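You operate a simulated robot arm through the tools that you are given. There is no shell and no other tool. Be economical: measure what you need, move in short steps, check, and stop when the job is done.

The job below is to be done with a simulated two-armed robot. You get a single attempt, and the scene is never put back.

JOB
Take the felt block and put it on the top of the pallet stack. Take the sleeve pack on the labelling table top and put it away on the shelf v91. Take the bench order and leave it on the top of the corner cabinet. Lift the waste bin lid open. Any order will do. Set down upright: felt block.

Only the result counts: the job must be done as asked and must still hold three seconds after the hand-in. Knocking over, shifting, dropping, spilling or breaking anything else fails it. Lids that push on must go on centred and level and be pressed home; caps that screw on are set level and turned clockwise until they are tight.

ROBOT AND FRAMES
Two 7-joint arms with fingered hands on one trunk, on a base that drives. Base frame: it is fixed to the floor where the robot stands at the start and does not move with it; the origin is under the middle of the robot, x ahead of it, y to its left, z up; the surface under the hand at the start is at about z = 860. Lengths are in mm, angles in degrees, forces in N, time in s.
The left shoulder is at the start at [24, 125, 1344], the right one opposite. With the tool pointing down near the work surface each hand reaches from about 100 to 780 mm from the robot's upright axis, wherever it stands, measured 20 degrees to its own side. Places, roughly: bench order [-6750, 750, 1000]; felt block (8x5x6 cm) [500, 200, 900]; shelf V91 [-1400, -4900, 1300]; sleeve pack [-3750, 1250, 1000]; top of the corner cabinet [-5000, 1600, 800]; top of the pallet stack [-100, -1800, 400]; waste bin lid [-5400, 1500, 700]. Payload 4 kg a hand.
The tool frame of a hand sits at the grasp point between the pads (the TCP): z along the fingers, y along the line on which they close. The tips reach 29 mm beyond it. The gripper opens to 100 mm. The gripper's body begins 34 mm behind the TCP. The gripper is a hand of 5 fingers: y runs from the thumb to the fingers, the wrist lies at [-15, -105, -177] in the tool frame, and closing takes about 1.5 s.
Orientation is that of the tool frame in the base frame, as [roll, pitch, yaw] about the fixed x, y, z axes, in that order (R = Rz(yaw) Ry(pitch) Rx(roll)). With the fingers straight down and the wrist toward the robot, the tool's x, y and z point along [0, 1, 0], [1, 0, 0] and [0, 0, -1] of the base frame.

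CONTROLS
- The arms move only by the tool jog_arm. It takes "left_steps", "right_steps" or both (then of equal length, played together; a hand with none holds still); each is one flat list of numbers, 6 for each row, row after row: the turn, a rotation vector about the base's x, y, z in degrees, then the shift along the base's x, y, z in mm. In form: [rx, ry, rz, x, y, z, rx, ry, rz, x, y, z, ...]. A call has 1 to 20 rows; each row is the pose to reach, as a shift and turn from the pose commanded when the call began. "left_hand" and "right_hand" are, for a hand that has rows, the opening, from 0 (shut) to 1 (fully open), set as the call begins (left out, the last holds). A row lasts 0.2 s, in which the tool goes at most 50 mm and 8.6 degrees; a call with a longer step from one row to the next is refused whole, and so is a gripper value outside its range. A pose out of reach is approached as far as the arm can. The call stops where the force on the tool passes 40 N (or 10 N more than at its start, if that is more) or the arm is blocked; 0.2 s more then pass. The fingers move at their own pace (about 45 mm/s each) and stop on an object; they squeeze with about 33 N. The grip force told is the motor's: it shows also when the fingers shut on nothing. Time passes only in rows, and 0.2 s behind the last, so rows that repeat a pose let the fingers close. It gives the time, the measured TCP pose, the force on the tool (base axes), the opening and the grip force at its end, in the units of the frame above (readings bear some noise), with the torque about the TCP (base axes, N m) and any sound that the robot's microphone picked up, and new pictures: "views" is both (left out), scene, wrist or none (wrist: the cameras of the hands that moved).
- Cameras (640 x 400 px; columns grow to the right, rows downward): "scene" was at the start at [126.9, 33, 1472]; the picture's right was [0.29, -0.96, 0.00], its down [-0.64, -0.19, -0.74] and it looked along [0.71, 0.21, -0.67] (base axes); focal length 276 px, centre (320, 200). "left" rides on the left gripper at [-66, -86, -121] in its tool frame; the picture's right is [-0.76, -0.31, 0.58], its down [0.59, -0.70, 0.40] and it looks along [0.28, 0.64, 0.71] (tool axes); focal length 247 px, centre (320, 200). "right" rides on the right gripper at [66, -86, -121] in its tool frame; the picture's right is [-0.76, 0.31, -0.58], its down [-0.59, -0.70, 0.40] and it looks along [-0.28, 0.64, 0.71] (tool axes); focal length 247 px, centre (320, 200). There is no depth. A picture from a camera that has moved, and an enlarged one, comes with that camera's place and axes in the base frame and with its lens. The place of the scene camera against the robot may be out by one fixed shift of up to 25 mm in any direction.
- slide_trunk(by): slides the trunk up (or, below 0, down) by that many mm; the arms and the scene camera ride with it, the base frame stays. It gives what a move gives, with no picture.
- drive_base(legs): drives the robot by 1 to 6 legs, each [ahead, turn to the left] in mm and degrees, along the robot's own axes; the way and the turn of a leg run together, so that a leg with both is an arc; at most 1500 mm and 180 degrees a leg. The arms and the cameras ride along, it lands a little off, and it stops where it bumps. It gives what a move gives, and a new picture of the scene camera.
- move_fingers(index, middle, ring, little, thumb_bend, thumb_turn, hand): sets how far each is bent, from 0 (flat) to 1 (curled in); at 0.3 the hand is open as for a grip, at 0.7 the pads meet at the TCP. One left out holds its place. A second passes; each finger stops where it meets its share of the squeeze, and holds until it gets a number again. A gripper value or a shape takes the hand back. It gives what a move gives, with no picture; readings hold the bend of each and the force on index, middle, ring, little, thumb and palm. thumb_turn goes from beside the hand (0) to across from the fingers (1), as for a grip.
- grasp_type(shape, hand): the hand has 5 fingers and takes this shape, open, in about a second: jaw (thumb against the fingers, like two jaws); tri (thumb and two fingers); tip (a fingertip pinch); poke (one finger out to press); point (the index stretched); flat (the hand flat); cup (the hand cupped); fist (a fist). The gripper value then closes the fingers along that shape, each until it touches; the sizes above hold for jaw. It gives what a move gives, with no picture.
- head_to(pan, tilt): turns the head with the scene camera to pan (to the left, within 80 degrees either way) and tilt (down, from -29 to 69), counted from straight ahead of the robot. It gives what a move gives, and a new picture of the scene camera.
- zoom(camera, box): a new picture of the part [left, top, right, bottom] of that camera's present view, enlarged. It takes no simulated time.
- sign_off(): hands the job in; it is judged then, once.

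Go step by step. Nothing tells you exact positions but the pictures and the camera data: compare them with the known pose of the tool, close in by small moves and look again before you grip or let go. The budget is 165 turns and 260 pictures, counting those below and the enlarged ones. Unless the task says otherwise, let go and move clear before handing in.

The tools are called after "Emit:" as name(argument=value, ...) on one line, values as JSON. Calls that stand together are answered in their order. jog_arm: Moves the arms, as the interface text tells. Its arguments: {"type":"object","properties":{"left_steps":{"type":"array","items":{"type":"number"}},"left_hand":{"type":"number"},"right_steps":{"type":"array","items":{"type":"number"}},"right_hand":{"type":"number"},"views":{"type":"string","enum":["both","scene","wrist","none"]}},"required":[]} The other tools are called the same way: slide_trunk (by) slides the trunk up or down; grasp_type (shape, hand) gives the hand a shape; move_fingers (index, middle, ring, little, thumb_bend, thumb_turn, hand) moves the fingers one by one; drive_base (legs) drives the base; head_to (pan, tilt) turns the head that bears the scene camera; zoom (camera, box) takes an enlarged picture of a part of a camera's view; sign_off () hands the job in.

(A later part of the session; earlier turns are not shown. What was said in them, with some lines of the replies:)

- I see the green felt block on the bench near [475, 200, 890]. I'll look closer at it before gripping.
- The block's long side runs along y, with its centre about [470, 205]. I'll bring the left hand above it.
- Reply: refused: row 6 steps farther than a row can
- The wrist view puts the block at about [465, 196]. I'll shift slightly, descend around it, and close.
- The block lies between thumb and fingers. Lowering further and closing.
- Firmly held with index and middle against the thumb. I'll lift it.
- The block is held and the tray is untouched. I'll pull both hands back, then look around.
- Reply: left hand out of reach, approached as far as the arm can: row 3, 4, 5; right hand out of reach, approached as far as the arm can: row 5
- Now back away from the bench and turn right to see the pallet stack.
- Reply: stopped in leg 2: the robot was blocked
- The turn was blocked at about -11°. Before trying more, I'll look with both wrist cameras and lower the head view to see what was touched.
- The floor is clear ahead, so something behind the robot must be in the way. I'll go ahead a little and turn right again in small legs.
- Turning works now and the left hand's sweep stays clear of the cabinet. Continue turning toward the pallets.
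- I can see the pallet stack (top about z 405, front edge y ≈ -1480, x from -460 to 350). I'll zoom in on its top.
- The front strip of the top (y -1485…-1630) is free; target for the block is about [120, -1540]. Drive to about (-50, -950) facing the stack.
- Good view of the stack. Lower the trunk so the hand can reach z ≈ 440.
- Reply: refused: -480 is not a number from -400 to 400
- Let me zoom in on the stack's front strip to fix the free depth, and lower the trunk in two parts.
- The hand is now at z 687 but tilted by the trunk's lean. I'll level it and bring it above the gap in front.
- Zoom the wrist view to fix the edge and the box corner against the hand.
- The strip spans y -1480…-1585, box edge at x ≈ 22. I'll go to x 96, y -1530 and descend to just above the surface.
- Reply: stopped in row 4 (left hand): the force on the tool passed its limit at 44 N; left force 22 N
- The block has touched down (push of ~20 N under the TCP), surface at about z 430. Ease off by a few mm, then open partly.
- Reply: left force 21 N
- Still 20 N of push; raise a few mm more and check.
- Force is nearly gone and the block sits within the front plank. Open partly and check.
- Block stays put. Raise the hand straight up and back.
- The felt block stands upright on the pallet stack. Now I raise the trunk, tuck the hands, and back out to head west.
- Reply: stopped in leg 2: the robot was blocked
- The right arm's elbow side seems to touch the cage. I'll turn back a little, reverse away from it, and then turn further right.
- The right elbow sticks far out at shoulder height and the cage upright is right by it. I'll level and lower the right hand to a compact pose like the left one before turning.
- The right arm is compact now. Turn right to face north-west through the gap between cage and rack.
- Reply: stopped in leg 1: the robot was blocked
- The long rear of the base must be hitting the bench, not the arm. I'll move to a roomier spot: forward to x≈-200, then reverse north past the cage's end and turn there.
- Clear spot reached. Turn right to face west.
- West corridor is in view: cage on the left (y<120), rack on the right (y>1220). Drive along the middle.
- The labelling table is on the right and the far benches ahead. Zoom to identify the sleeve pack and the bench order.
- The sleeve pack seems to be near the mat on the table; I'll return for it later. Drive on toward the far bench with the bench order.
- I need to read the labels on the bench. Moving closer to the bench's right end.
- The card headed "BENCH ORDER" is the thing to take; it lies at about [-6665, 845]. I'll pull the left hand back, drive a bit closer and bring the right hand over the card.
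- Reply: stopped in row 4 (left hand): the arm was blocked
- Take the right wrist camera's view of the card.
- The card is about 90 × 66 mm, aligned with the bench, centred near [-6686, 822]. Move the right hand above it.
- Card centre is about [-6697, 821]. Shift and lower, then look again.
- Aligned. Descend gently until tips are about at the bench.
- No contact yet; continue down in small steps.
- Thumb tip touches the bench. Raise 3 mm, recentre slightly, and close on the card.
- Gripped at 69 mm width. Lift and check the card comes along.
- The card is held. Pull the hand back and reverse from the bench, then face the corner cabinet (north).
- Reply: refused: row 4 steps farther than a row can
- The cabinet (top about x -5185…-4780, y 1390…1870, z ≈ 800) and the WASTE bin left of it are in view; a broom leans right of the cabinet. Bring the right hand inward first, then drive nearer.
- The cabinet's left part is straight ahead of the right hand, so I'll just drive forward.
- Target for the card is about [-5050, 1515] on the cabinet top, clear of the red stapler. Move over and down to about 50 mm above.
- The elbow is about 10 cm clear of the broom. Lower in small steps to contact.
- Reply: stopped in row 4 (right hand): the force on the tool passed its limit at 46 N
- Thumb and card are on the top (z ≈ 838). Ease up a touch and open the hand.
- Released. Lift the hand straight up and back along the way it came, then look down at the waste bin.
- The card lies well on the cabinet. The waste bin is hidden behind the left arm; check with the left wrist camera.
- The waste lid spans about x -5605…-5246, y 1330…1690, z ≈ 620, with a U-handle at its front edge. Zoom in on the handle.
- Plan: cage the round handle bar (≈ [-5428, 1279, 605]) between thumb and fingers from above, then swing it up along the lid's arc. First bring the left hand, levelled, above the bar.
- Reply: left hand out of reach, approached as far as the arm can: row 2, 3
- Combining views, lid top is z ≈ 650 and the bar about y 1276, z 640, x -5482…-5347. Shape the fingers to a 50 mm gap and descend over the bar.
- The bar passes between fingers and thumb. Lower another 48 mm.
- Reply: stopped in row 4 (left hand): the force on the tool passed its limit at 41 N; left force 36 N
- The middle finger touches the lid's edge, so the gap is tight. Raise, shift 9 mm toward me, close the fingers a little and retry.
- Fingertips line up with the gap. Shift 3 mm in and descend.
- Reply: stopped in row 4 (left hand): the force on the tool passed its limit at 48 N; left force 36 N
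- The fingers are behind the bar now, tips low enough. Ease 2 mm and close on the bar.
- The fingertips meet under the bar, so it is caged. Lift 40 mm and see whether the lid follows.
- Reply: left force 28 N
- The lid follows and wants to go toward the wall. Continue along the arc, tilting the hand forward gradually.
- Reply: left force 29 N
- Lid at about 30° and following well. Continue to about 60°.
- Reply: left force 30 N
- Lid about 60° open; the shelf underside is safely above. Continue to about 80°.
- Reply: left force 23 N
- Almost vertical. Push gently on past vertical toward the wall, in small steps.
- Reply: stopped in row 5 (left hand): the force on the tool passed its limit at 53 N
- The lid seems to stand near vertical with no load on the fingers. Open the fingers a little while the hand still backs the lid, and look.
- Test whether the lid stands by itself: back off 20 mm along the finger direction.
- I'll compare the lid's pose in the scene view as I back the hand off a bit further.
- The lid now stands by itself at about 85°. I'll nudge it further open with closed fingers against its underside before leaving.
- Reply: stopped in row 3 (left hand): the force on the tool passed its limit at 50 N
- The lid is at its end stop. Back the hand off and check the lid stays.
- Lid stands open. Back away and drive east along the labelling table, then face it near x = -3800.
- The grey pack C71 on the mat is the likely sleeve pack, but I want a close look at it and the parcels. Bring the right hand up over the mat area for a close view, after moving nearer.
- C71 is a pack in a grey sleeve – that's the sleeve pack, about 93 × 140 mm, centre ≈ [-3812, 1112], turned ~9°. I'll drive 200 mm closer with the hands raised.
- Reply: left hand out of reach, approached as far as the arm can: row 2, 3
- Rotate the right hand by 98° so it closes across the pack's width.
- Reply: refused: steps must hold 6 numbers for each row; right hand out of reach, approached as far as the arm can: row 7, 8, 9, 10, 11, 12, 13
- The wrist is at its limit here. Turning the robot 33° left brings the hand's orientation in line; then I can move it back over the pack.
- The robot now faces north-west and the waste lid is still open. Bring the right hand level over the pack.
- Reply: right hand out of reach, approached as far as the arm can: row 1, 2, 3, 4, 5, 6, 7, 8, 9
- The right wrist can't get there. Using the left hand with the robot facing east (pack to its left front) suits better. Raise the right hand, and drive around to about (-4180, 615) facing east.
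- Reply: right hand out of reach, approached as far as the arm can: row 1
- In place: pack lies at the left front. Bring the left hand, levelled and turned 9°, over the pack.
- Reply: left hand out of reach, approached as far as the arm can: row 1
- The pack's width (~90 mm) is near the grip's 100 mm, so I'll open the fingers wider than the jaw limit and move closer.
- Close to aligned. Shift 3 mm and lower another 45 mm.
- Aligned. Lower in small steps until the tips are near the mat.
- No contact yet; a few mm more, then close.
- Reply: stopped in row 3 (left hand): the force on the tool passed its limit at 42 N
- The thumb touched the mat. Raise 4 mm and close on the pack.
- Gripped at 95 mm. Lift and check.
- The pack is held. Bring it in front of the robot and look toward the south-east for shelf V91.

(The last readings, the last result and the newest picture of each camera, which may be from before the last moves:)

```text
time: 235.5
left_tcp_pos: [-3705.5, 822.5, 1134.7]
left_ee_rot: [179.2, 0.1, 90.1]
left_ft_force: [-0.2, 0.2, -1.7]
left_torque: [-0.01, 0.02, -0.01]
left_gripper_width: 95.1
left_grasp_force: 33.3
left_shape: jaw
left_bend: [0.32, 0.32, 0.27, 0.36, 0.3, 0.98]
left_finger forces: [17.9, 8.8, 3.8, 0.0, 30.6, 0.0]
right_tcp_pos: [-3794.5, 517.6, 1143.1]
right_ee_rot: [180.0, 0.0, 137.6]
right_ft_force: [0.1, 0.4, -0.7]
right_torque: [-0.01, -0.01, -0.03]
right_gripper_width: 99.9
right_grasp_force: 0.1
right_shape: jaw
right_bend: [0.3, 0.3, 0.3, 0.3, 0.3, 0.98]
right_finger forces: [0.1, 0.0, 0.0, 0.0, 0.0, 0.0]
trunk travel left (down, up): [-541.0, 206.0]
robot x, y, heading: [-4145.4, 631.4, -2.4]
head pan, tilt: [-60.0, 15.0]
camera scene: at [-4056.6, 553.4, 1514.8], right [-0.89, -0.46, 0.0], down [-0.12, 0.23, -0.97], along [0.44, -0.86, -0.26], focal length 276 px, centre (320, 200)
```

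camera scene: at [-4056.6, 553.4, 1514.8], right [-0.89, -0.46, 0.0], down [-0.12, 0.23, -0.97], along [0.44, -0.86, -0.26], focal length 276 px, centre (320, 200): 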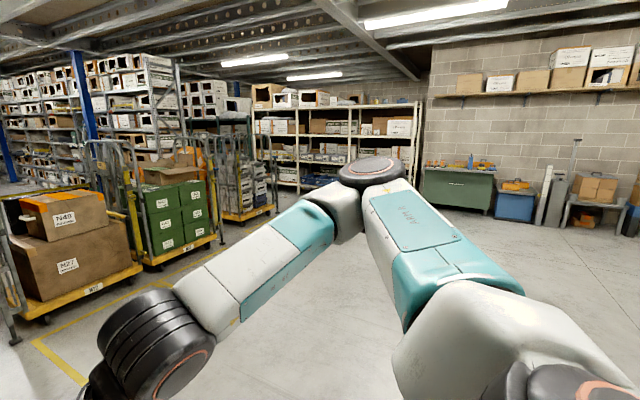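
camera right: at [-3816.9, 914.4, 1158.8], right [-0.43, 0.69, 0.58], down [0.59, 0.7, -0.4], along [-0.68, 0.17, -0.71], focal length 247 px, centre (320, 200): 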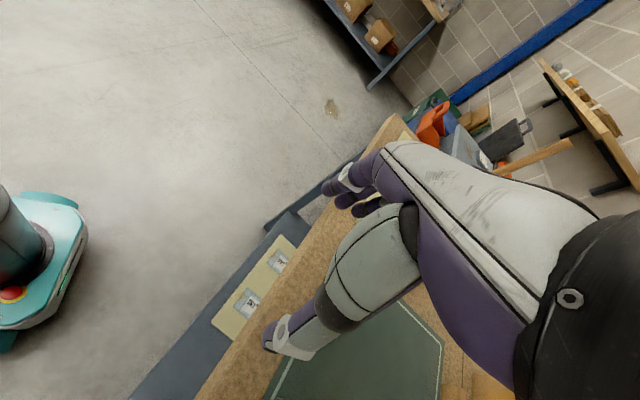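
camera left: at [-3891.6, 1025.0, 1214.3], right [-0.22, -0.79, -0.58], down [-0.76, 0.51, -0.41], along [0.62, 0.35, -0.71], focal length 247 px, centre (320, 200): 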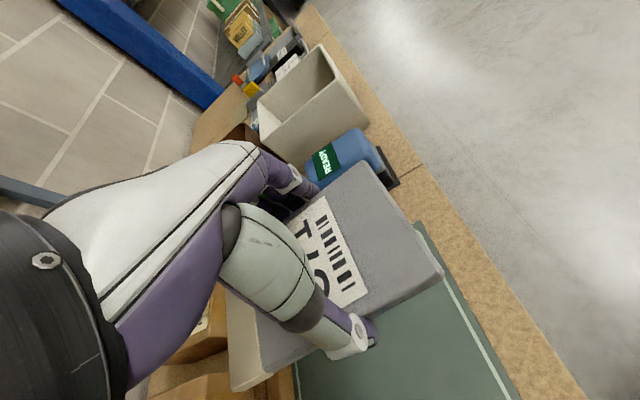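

White shelving V91 lies to the south-south-east. Curve gently away from the table first, then head there.

Emit:
drive_base(legs=[[500, -18], [600, -30], [0, -22], [1300, 0], [1300, 0]])

Emit:
head_to(pan=0, tilt=15)

```text
time: 255.0
left_tcp_pos: [-2082.1, -2690.0, 1135.3]
left_ee_rot: [179.3, 0.1, 19.7]
left_ft_force: [0.1, 1.1, -0.7]
left_torque: [0.0, 0.04, 0.02]
left_gripper_width: 95.2
left_grasp_force: 32.8
left_shape: jaw
left_bend: [0.32, 0.32, 0.27, 0.36, 0.3, 0.98]
left_finger forces: [17.7, 8.7, 3.8, 0.0, 30.5, 0.0]
right_tcp_pos: [-2398.0, -2708.2, 1143.8]
right_ee_rot: [180.0, 0.0, 67.0]
right_ft_force: [-0.7, 0.0, 0.7]
right_torque: [-0.01, -0.04, 0.0]
right_gripper_width: 100.0
right_grasp_force: 0.0
right_shape: jaw
right_bend: [0.3, 0.3, 0.3, 0.3, 0.3, 0.98]
right_finger forces: [0.0, 0.0, 0.0, 0.0, 0.1, 0.1]
trunk travel left (down, up): [-541.0, 206.0]
robot x, y, heading: [-2412.8, -2336.8, -73.2]
head pan, tilt: [-60.0, 15.0]
camera scene: at [-2450.2, -2427.9, 1514.8], right [-0.73, 0.68, 0.0], down [0.18, 0.19, -0.97], along [-0.66, -0.7, -0.26], focal length 276 px, centre (320, 200)
```

scene: 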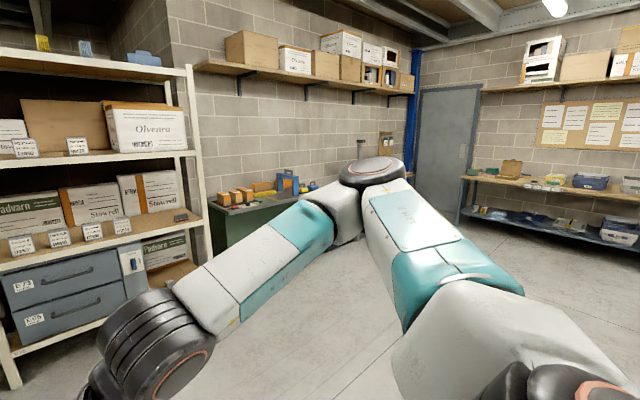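

```text
time: 256.3
left_tcp_pos: [-2083.0, -2690.5, 1134.3]
left_ee_rot: [179.2, 0.1, 19.8]
left_ft_force: [-0.2, -1.1, -0.8]
left_torque: [0.01, 0.02, 0.01]
left_gripper_width: 95.2
left_grasp_force: 33.1
left_shape: jaw
left_bend: [0.32, 0.32, 0.27, 0.36, 0.3, 0.98]
left_finger forces: [17.8, 8.7, 3.8, 0.0, 30.5, 0.1]
right_tcp_pos: [-2399.2, -2707.8, 1143.4]
right_ee_rot: [179.9, 0.0, 67.0]
right_ft_force: [0.3, 0.5, 0.6]
right_torque: [-0.01, -0.01, -0.01]
right_gripper_width: 100.1
right_grasp_force: 0.1
right_shape: jaw
right_bend: [0.3, 0.3, 0.3, 0.3, 0.3, 0.98]
right_finger forces: [0.1, 0.1, 0.0, 0.0, 0.1, 0.1]
trunk travel left (down, up): [-541.0, 206.0]
robot x, y, heading: [-2410.2, -2340.2, -73.4]
head pan, tilt: [0.0, 15.0]
camera scene: at [-2359.5, -2448.9, 1514.8], right [-0.96, -0.29, 0.0], down [-0.07, 0.25, -0.97], along [0.28, -0.92, -0.26], focal length 276 px, centre (320, 200)
```

scene: 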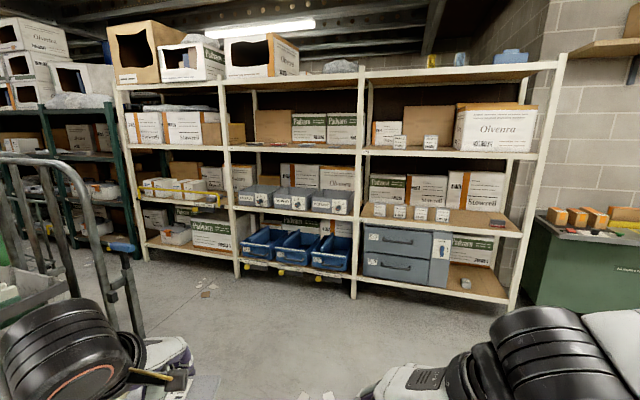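

Zoom in to read the shelf labels.

Emit:
zoom(camera="scene", box=[215, 70, 375, 170])

Emit:
zoom(camera="scene", box=[110, 90, 240, 220])

Emit:
zoom(camera="scene", box=[355, 70, 555, 240])

```text
4.00 times, centred on (295, 120) of scene
camera zoom: at [-2359.5, -2448.9, 1514.8], right [-0.96, -0.29, 0.0], down [-0.07, 0.25, -0.97], along [0.28, -0.92, -0.26], focal length 1104 px, centre (420, 520)
```

zoom: 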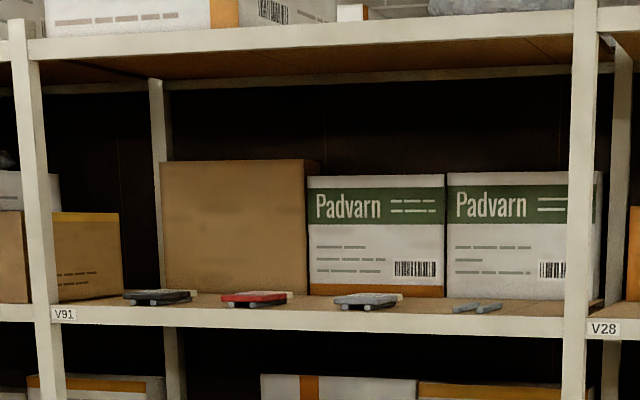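

```text
3.08 times, centred on (175, 155) of scene
camera zoom: at [-2359.5, -2448.9, 1514.8], right [-0.96, -0.29, 0.0], down [-0.07, 0.25, -0.97], along [0.28, -0.92, -0.26], focal length 849 px, centre (766, 338)
```

zoom: 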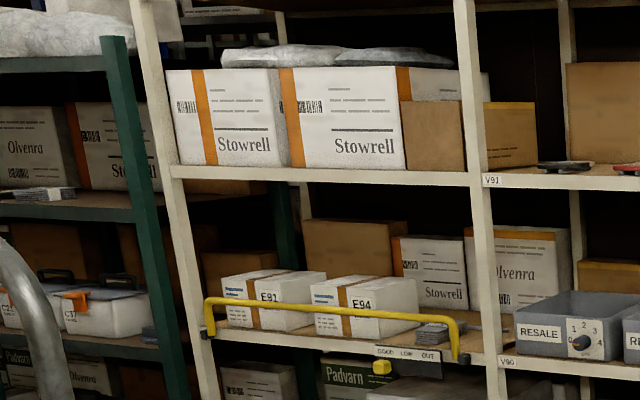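

```text
2.35 times, centred on (455, 155) of scene
camera zoom: at [-2359.5, -2448.9, 1514.8], right [-0.96, -0.29, 0.0], down [-0.07, 0.25, -0.97], along [0.28, -0.92, -0.26], focal length 649 px, centre (2, 306)
```

zoom: 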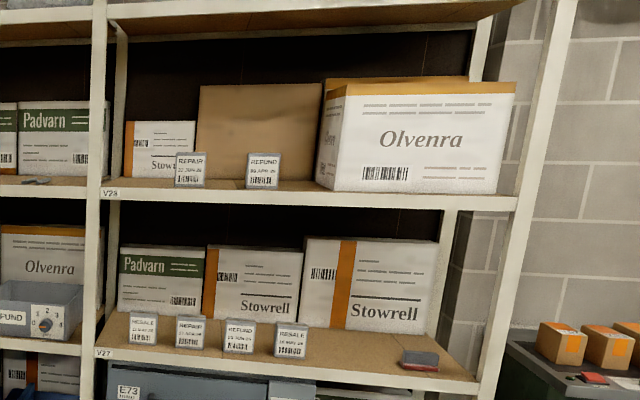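

V91 is the middle bay's second shelf (z ≈ 1320, about 500 mm clear above). The right end of it looks free. Drive closer and look again.

Emit:
drive_base(legs=[[0, -6], [1450, 0], [0, -10]])

Emit:
slide_trunk(by=180)

Emit:
head_to(pan=15, tilt=25)

```text
time: 264.8
left_tcp_pos: [-1923.3, -4207.2, 1135.6]
left_ee_rot: [179.3, 0.1, 3.6]
left_ft_force: [-1.0, -1.0, -1.7]
left_torque: [0.05, 0.02, 0.0]
left_gripper_width: 95.0
left_grasp_force: 33.3
left_shape: jaw
left_bend: [0.32, 0.32, 0.27, 0.36, 0.3, 0.98]
left_finger forces: [17.7, 8.8, 3.8, 0.0, 30.5, 0.0]
right_tcp_pos: [-2230.3, -4136.3, 1143.4]
right_ee_rot: [179.8, 0.0, 50.9]
right_ft_force: [0.2, -0.6, -0.4]
right_torque: [0.0, 0.02, 0.01]
right_gripper_width: 99.8
right_grasp_force: 0.0
right_shape: jaw
right_bend: [0.3, 0.3, 0.3, 0.3, 0.3, 0.98]
right_finger forces: [0.0, 0.1, 0.0, 0.1, 0.0, 0.0]
trunk travel left (down, up): [-541.0, 206.0]
robot x, y, heading: [-2140.9, -3781.5, -89.4]
head pan, tilt: [0.0, 15.0]
camera scene: at [-2123.1, -3893.5, 1514.8], right [-1.0, -0.01, 0.0], down [0.0, 0.26, -0.97], along [0.01, -0.97, -0.26], focal length 276 px, centre (320, 200)
```

scene: 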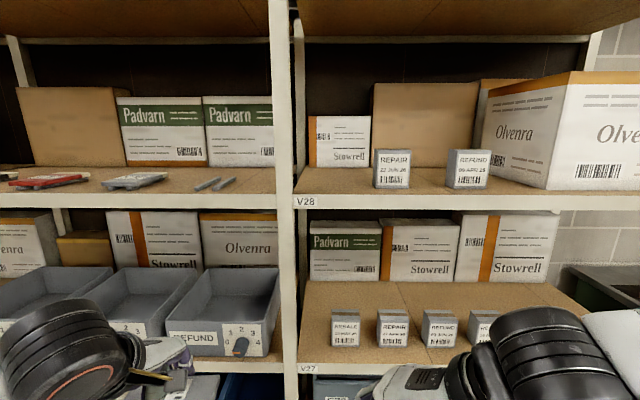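

```text
time: 266.8
left_tcp_pos: [-1922.8, -4207.6, 1314.3]
left_ee_rot: [179.3, 0.1, 3.5]
left_ft_force: [1.1, 0.9, -0.9]
left_torque: [-0.01, 0.01, -0.01]
left_gripper_width: 94.8
left_grasp_force: 33.5
left_shape: jaw
left_bend: [0.32, 0.32, 0.27, 0.36, 0.3, 0.98]
left_finger forces: [17.7, 8.9, 3.8, 0.0, 30.5, 0.0]
right_tcp_pos: [-2231.1, -4136.1, 1322.9]
right_ee_rot: [179.9, -0.1, 51.0]
right_ft_force: [0.5, 0.0, 0.4]
right_torque: [0.02, 0.01, 0.02]
right_gripper_width: 100.1
right_grasp_force: 0.0
right_shape: jaw
right_bend: [0.3, 0.3, 0.3, 0.3, 0.3, 0.98]
right_finger forces: [0.1, 0.0, 0.1, 0.1, 0.0, 0.0]
trunk travel left (down, up): [-721.0, 26.0]
robot x, y, heading: [-2141.5, -3780.2, -89.5]
head pan, tilt: [0.0, 15.0]
```

```text
time: 267.6
left_tcp_pos: [-1922.6, -4208.1, 1315.3]
left_ee_rot: [179.3, 0.1, 3.6]
left_ft_force: [0.1, -0.2, -0.5]
left_torque: [0.01, 0.02, 0.0]
left_gripper_width: 95.0
left_grasp_force: 32.4
left_shape: jaw
left_bend: [0.32, 0.32, 0.27, 0.36, 0.3, 0.98]
left_finger forces: [17.8, 8.8, 3.8, 0.0, 30.5, 0.0]
right_tcp_pos: [-2229.9, -4136.4, 1323.0]
right_ee_rot: [179.9, 0.0, 50.9]
right_ft_force: [0.3, -0.3, -0.5]
right_torque: [0.01, 0.01, 0.0]
right_gripper_width: 99.8
right_grasp_force: 0.2
right_shape: jaw
right_bend: [0.3, 0.3, 0.3, 0.3, 0.3, 0.98]
right_finger forces: [0.0, 0.0, 0.0, 0.1, 0.0, 0.1]
trunk travel left (down, up): [-721.0, 26.0]
robot x, y, heading: [-2142.2, -3780.3, -89.5]
head pan, tilt: [15.0, 25.0]
camera scene: at [-2099.6, -3884.4, 1678.9], right [-0.96, -0.27, 0.0], down [-0.11, 0.41, -0.91], along [0.24, -0.87, -0.42], focal length 276 px, centre (320, 200)
```

scene: 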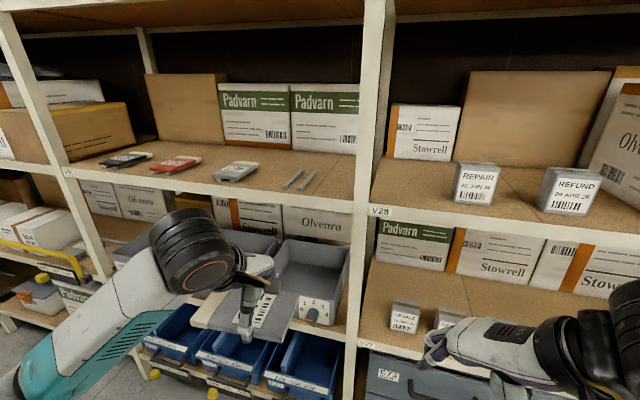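

The shelf holds black, red and grey packs on pairs of runners, and a fourth, empty pair of runners – the natural place. Zoom in.

Emit:
zoom(camera="scene", box=[200, 120, 380, 232])

Emit:
zoom(camera="left", box=[0, 0, 640, 400])

```text
3.56 times, centred on (290, 176) of scene
camera zoom: at [-2099.6, -3884.4, 1678.9], right [-0.96, -0.27, 0.0], down [-0.11, 0.41, -0.91], along [0.24, -0.87, -0.42], focal length 981 px, centre (427, 285)
```

zoom: 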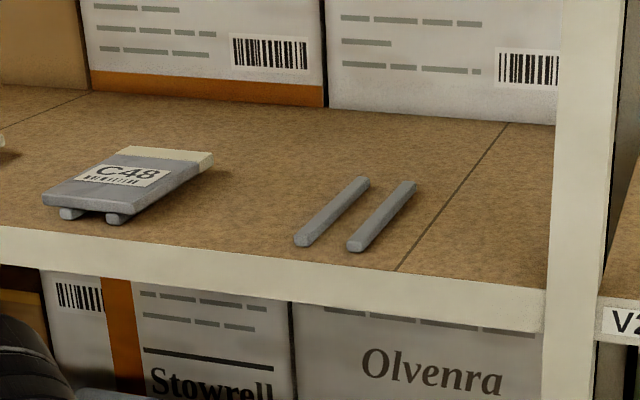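

```text
1.00 times, centred on (320, 200) of left (not enlarged: the box is as wide or as high as the picture)
camera zoom: at [-1994.8, -4124.3, 1435.3], right [-0.78, 0.25, -0.58], down [0.54, 0.73, -0.41], along [0.32, -0.63, -0.71], focal length 247 px, centre (320, 200)
```

zoom: 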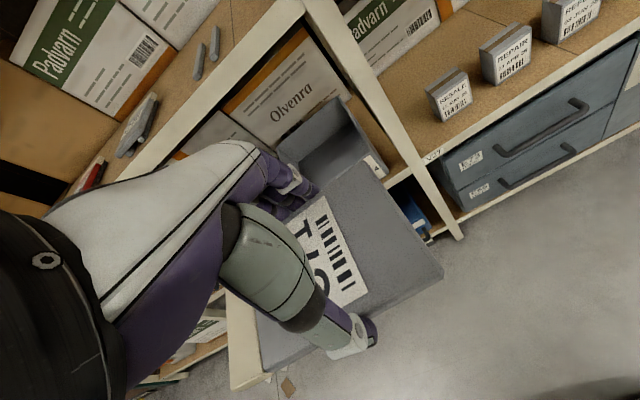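

C48 there is the same kind of sleeve pack, so the choice is right. I'll set C71 across the empty runners (x ≈ -1790, y -4660…-4840). Raise the hand and drive closer.

Emit:
jog_arm(left_steps=[0, 0, -1, 0, 0, 40, 0, 0, -2, 0, 0, 80, 0, 0, -3.5, 0, 0, 120], right_steps=[0, 0, 0, 0, 20, -30, 0, 0, 0, 0, 40, -60, 0, 0, 0, 0, 60, -90], views="none")

Emit:
drive_base(legs=[[0, 30], [330, 0], [0, -30]])

```text
time: 268.4
left_tcp_pos: [-1923.4, -4206.9, 1436.0]
left_ee_rot: [179.4, 0.1, 0.1]
left_ft_force: [-0.2, 0.5, -1.3]
left_torque: [-0.01, 0.01, 0.0]
left_gripper_width: 95.0
left_grasp_force: 33.2
left_shape: jaw
left_bend: [0.32, 0.32, 0.27, 0.36, 0.3, 0.98]
left_finger forces: [17.6, 8.7, 3.8, 0.0, 30.4, 0.1]
right_tcp_pos: [-2230.2, -4087.2, 1225.9]
right_ee_rot: [179.9, 0.0, 50.8]
right_ft_force: [1.2, -0.6, -0.5]
right_torque: [0.02, -0.01, -0.02]
right_gripper_width: 100.0
right_grasp_force: 0.0
right_shape: jaw
right_bend: [0.3, 0.3, 0.3, 0.3, 0.3, 0.98]
right_finger forces: [0.1, 0.0, 0.1, 0.1, 0.0, 0.0]
right hand out of reach, approached as far as the arm can: row 2, 3
trunk travel left (down, up): [-721.0, 26.0]
robot x, y, heading: [-2138.4, -3776.7, -89.5]
head pan, tilt: [15.0, 25.0]
```

```text
time: 273.6
left_tcp_pos: [-1748.5, -4492.6, 1434.9]
left_ee_rot: [179.3, 0.1, 0.3]
left_ft_force: [-1.0, -0.1, -1.6]
left_torque: [-0.01, 0.02, 0.03]
left_gripper_width: 95.1
left_grasp_force: 32.9
left_shape: jaw
left_bend: [0.32, 0.32, 0.27, 0.36, 0.31, 0.98]
left_finger forces: [17.5, 8.8, 3.8, 0.0, 30.3, 0.0]
right_tcp_pos: [-2056.9, -4376.5, 1226.1]
right_ee_rot: [180.0, -0.1, 51.3]
right_ft_force: [-0.1, -0.2, -0.4]
right_torque: [0.03, 0.01, 0.01]
right_gripper_width: 99.9
right_grasp_force: 0.0
right_shape: jaw
right_bend: [0.3, 0.3, 0.3, 0.3, 0.3, 0.98]
right_finger forces: [0.0, 0.1, 0.1, 0.1, 0.0, 0.0]
trunk travel left (down, up): [-721.0, 26.0]
robot x, y, heading: [-1968.5, -4066.0, -89.3]
head pan, tilt: [15.0, 25.0]
camera scene: at [-1927.1, -4171.5, 1678.9], right [-0.96, -0.27, 0.0], down [-0.11, 0.41, -0.91], along [0.25, -0.87, -0.42], focal length 276 px, centre (320, 200)
```

scene: 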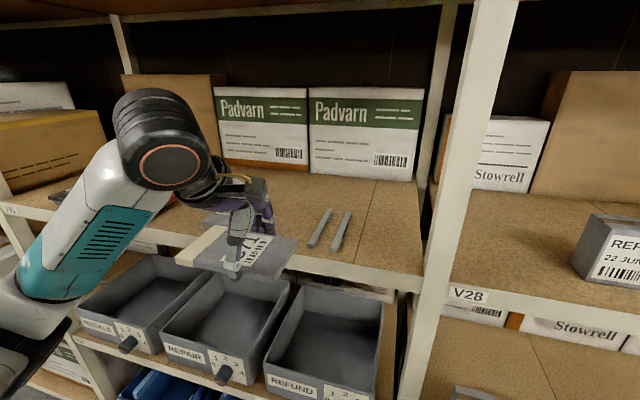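

Emit:
zoom(camera="left", box=[0, 0, 640, 400])

```text
1.00 times, centred on (320, 200) of left (not enlarged: the box is as wide or as high as the picture)
camera zoom: at [-1816.3, -4406.9, 1555.4], right [-0.76, 0.3, -0.58], down [0.58, 0.7, -0.41], along [0.28, -0.65, -0.71], focal length 247 px, centre (320, 200)
```

zoom: 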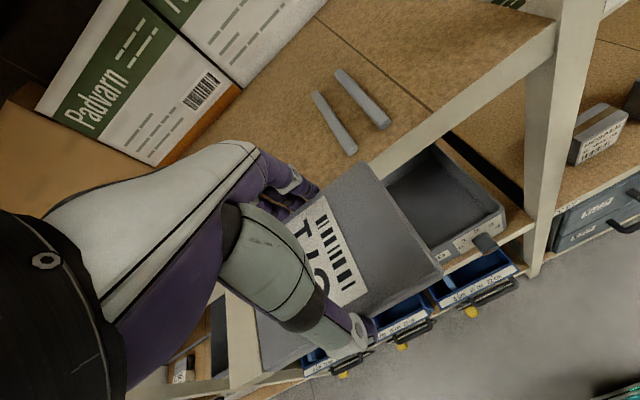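

Wrist view gives the runners at x ≈ -1797/-1844, y -4648…-4800. Move the pack above them at a safe height.

Emit:
jog_arm(left_steps=[0, 0, 0, -15, -40, 0, 0, 0, 0, -30, -80, 0, 0, 0, 0, -45, -120, 0, 0, 0, 0, -60, -160, 0, 0, 0, 0, -75, -195, 0, 0, 0, 0, -83, -222, -5, 0, 0, 0, -83, -222, -15])

```text
time: 275.2
left_tcp_pos: [-1831.3, -4714.7, 1418.7]
left_ee_rot: [179.4, 0.0, 0.3]
left_ft_force: [-0.1, -0.1, -1.4]
left_torque: [-0.03, 0.0, 0.02]
left_gripper_width: 95.0
left_grasp_force: 33.7
left_shape: jaw
left_bend: [0.32, 0.32, 0.27, 0.36, 0.31, 0.98]
left_finger forces: [17.5, 8.9, 3.9, 0.0, 30.3, 0.0]
right_tcp_pos: [-2055.6, -4375.8, 1226.4]
right_ee_rot: [179.9, 0.0, 51.2]
right_ft_force: [-0.6, -0.4, 0.4]
right_torque: [-0.01, 0.01, 0.02]
right_gripper_width: 99.9
right_grasp_force: 0.2
right_shape: jaw
right_bend: [0.3, 0.3, 0.3, 0.3, 0.3, 0.98]
right_finger forces: [0.0, 0.1, 0.0, 0.0, 0.0, 0.1]
trunk travel left (down, up): [-721.0, 26.0]
robot x, y, heading: [-1970.6, -4064.6, -89.1]
head pan, tilt: [15.0, 25.0]
camera scene: at [-1926.4, -4170.8, 1678.9], right [-0.96, -0.27, 0.0], down [-0.12, 0.41, -0.91], along [0.25, -0.87, -0.42], focal length 276 px, centre (320, 200)
camera left: at [-1898.6, -4627.6, 1538.8], right [-0.76, 0.3, -0.58], down [0.58, 0.7, -0.41], along [0.28, -0.65, -0.71], focal length 247 px, centre (320, 200)
```

scene: 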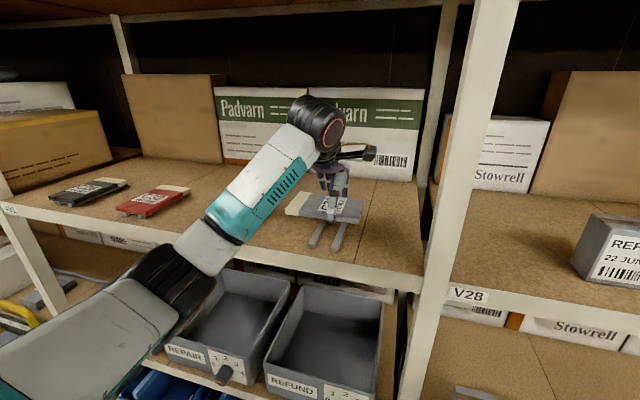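
left: 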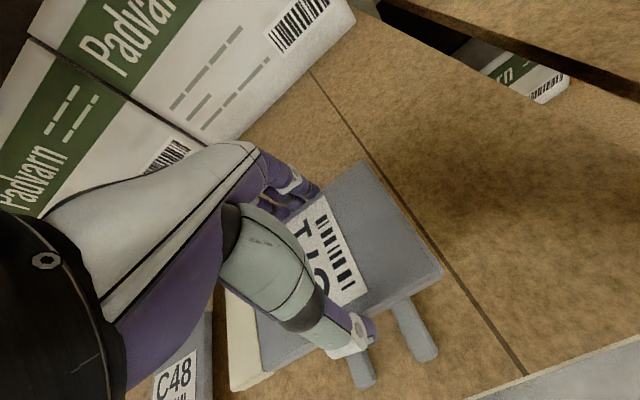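

Centred over the runners. Lower in small steps until contact.

Emit:
jog_arm(left_steps=[0, 0, 0, 0, 0, -12, 0, 0, 0, 0, 0, -24, 0, 0, 0, 0, 0, -32, 0, 0, 0, 0, 0, -38, 0, 0, 0, 0, 0, -44, 0, 0, 0, 0, 0, -50, 0, 0, 0, 0, 0, -55, 0, 0, 0, 0, 0, -60, 0, 0, 0, 0, 0, -65, 0, 0, 0, 0, 0, -70], views="wrist")

```text
time: 277.0
left_tcp_pos: [-1832.4, -4717.9, 1373.4]
left_ee_rot: [178.1, 0.6, 0.2]
left_ft_force: [0.4, 3.9, 12.7]
left_torque: [0.9, 0.08, -0.06]
left_gripper_width: 94.3
left_grasp_force: 32.9
left_shape: jaw
left_bend: [0.32, 0.32, 0.27, 0.36, 0.3, 0.98]
left_finger forces: [16.3, 7.6, 3.7, 0.0, 40.9, 0.0]
right_tcp_pos: [-2056.5, -4376.4, 1225.9]
right_ee_rot: [179.9, -0.1, 51.2]
right_ft_force: [-0.2, 0.8, -0.2]
right_torque: [0.03, 0.01, 0.01]
right_gripper_width: 100.1
right_grasp_force: 0.0
right_shape: jaw
right_bend: [0.3, 0.3, 0.3, 0.3, 0.3, 0.98]
right_finger forces: [0.0, 0.0, 0.0, 0.0, 0.1, 0.0]
trunk travel left (down, up): [-721.0, 26.0]
robot x, y, heading: [-1965.7, -4063.2, -89.3]
head pan, tilt: [15.0, 25.0]
stopped in row 8 (left hand): the force on the tool passed its limit at 44 N (the readings are from after the stop); the commanded pose is now the measured one
camera left: at [-1899.3, -4627.8, 1492.5], right [-0.76, 0.28, -0.58], down [0.58, 0.69, -0.43], along [0.28, -0.66, -0.69], focal length 247 px, centre (320, 200)
```

left: 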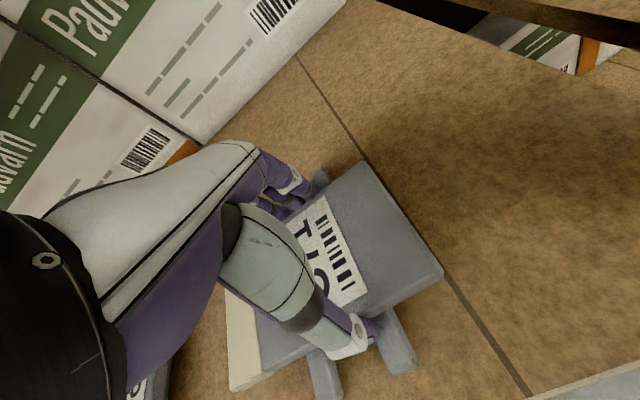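

Contact made on the runners. Ease up slightly and open the fingers wide.

Emit:
jog_arm(left_steps=[1, 0, 0, 0, 1, 2, 1.5, -0.5, 0, 0, 1, 4], views="none")

Emit:
move_fingers(hand="left", index=0.2, middle=0.2, ring=0.2, little=0.2, thumb_bend=0.2)

Emit:
zoom(camera="left", box=[0, 0, 640, 400])

```text
time: 277.6
left_tcp_pos: [-1832.4, -4716.2, 1374.6]
left_ee_rot: [179.9, -0.2, 0.3]
left_ft_force: [-0.6, -1.3, -1.3]
left_torque: [0.01, 0.01, 0.0]
left_gripper_width: 94.3
left_grasp_force: 33.2
left_shape: jaw
left_bend: [0.32, 0.32, 0.27, 0.36, 0.31, 0.98]
left_finger forces: [17.7, 9.1, 4.1, 0.1, 30.9, 0.0]
right_tcp_pos: [-2057.3, -4376.5, 1226.0]
right_ee_rot: [180.0, 0.0, 51.2]
right_ft_force: [0.0, -0.9, -0.4]
right_torque: [0.0, 0.0, 0.0]
right_gripper_width: 100.0
right_grasp_force: 0.1
right_shape: jaw
right_bend: [0.3, 0.3, 0.3, 0.3, 0.3, 0.98]
right_finger forces: [0.0, 0.0, 0.1, 0.0, 0.0, 0.0]
trunk travel left (down, up): [-721.0, 26.0]
robot x, y, heading: [-1969.5, -4066.2, -88.9]
head pan, tilt: [15.0, 25.0]
```

```text
time: 278.6
left_tcp_pos: [-1834.1, -4716.3, 1376.6]
left_ee_rot: [179.7, 0.0, 0.3]
left_ft_force: [1.3, 0.3, 0.8]
left_torque: [-0.02, -0.01, 0.01]
left_gripper_width: 115.7
left_grasp_force: 0.1
left_shape: fingers
left_bend: [0.2, 0.2, 0.2, 0.2, 0.2, 1.0]
left_finger forces: [0.0, 0.0, 0.0, 0.0, 0.0, 0.0]
right_tcp_pos: [-2056.9, -4376.3, 1226.5]
right_ee_rot: [179.9, -0.2, 51.2]
right_ft_force: [0.4, 0.3, -0.6]
right_torque: [0.03, 0.02, -0.02]
right_gripper_width: 100.1
right_grasp_force: 0.1
right_shape: jaw
right_bend: [0.3, 0.3, 0.3, 0.3, 0.3, 0.98]
right_finger forces: [0.0, 0.1, 0.0, 0.1, 0.0, 0.0]
trunk travel left (down, up): [-721.0, 26.0]
robot x, y, heading: [-1970.5, -4065.8, -89.2]
head pan, tilt: [15.0, 25.0]
```

```text
1.00 times, centred on (320, 200) of left (not enlarged: the box is as wide or as high as the picture)
camera zoom: at [-1900.8, -4630.9, 1496.2], right [-0.76, 0.3, -0.58], down [0.59, 0.7, -0.4], along [0.29, -0.64, -0.71], focal length 247 px, centre (320, 200)
```

zoom: 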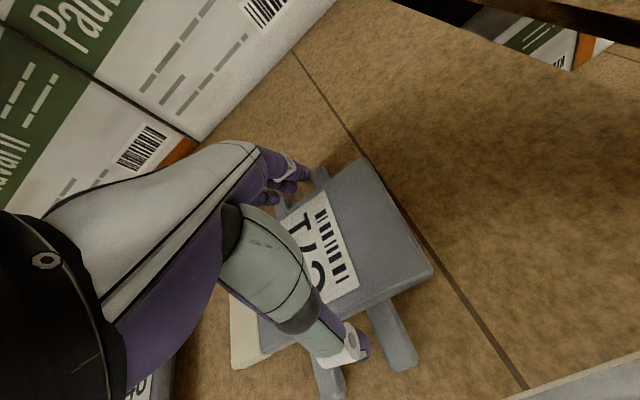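

The pack rests on the runners. Lift the hand straight up and back out.

Emit:
jog_arm(left_steps=[0, 0, 0, 0, 0, 12, 0, 0, 0, 0, 0, 35, 0, 0, 0, 0, 0, 70, 0, 0, 0, 0, 20, 90, 0, 0, 0, 0, 60, 95, 0, 0, 0, 0, 105, 95, 0, 0, 0, 0, 150, 95, 0, 0, 0, 10, 195, 90])

Emit:
zoom(camera="scene", box=[240, 160, 440, 285])

```text
time: 280.4
left_tcp_pos: [-1822.9, -4521.6, 1464.8]
left_ee_rot: [179.7, -0.1, 0.3]
left_ft_force: [-1.6, 0.2, 0.1]
left_torque: [0.0, -0.03, 0.01]
left_gripper_width: 115.5
left_grasp_force: 0.0
left_shape: fingers
left_bend: [0.2, 0.2, 0.2, 0.2, 0.2, 1.0]
left_finger forces: [0.0, 0.0, 0.1, 0.0, 0.0, 0.0]
right_tcp_pos: [-2055.3, -4375.7, 1227.4]
right_ee_rot: [180.0, 0.0, 51.2]
right_ft_force: [0.2, -0.7, 0.9]
right_torque: [0.02, 0.05, 0.02]
right_gripper_width: 99.7
right_grasp_force: 0.0
right_shape: jaw
right_bend: [0.3, 0.3, 0.3, 0.3, 0.3, 0.98]
right_finger forces: [0.0, 0.0, 0.1, 0.0, 0.0, 0.0]
trunk travel left (down, up): [-721.0, 26.0]
robot x, y, heading: [-1969.5, -4064.3, -89.2]
head pan, tilt: [15.0, 25.0]
camera scene: at [-1925.5, -4169.4, 1679.0], right [-0.96, -0.27, 0.0], down [-0.12, 0.41, -0.91], along [0.25, -0.87, -0.42], focal length 276 px, centre (320, 200)
camera left: at [-1891.1, -4436.3, 1585.7], right [-0.76, 0.3, -0.58], down [0.59, 0.7, -0.4], along [0.29, -0.64, -0.71], focal length 247 px, centre (320, 200)
```

scene: 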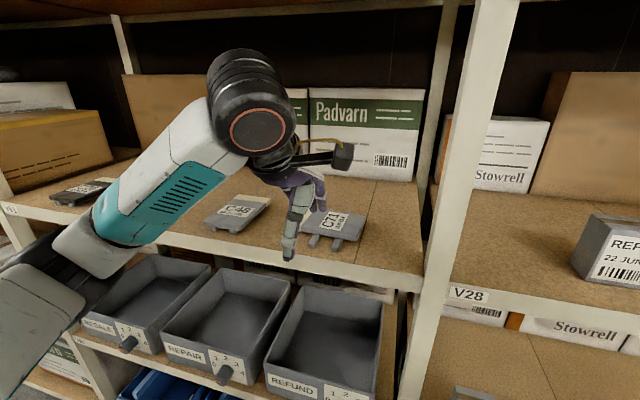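
left: 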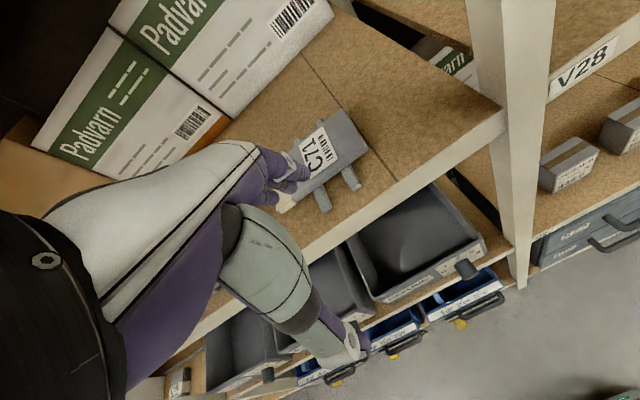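

```text
3.20 times, centred on (340, 222) of scene
camera zoom: at [-1925.5, -4169.4, 1679.0], right [-0.96, -0.27, 0.0], down [-0.12, 0.41, -0.91], along [0.25, -0.87, -0.42], focal length 883 px, centre (256, 128)
```

zoom: 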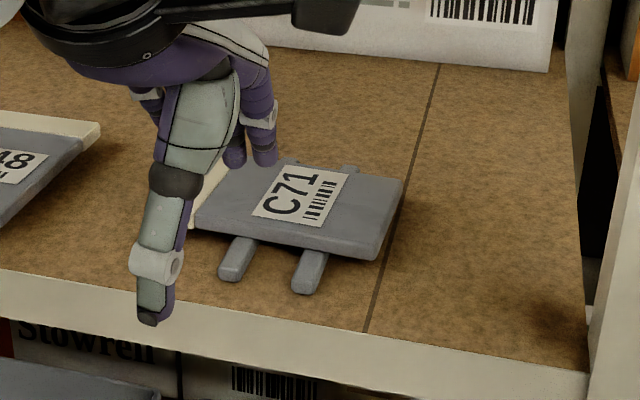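

All four parts look done: the felt block is upright on the pallets, the bench order card is on the cabinet, the waste lid is standing open, and sleeve pack C71 is flat on shelf V91. The hand is clear of everything, so I'm handing in.

Emit:
sign_off()

```text
The job is handed in.
```

I handed the job in with all four parts done and both hands clear. I last saw each one in place right after doing it, and the lid again at about 197 s.

- **Felt block:** it stands upright near the front edge of the pallet stack's top.
- **Sleeve pack:** I took this to be the grey pack marked C71, since the other packs on shelf V91 look the same. It lies flat across the empty runners there.
- **Bench order:** I took this to be the card headed "BENCH ORDER" and left it on top of the corner cabinet. If you meant the order itself packed up (carton M, 2 cushions, goods H52), that was not done.
- **Waste bin lid:** it is open to its end stop, just short of vertical, and holds by itself.

While turning the base near the start, I was stopped by contact three times beside the roll cages and the bench. I saw nothing moved or knocked over, but I didn't check the cages closely.
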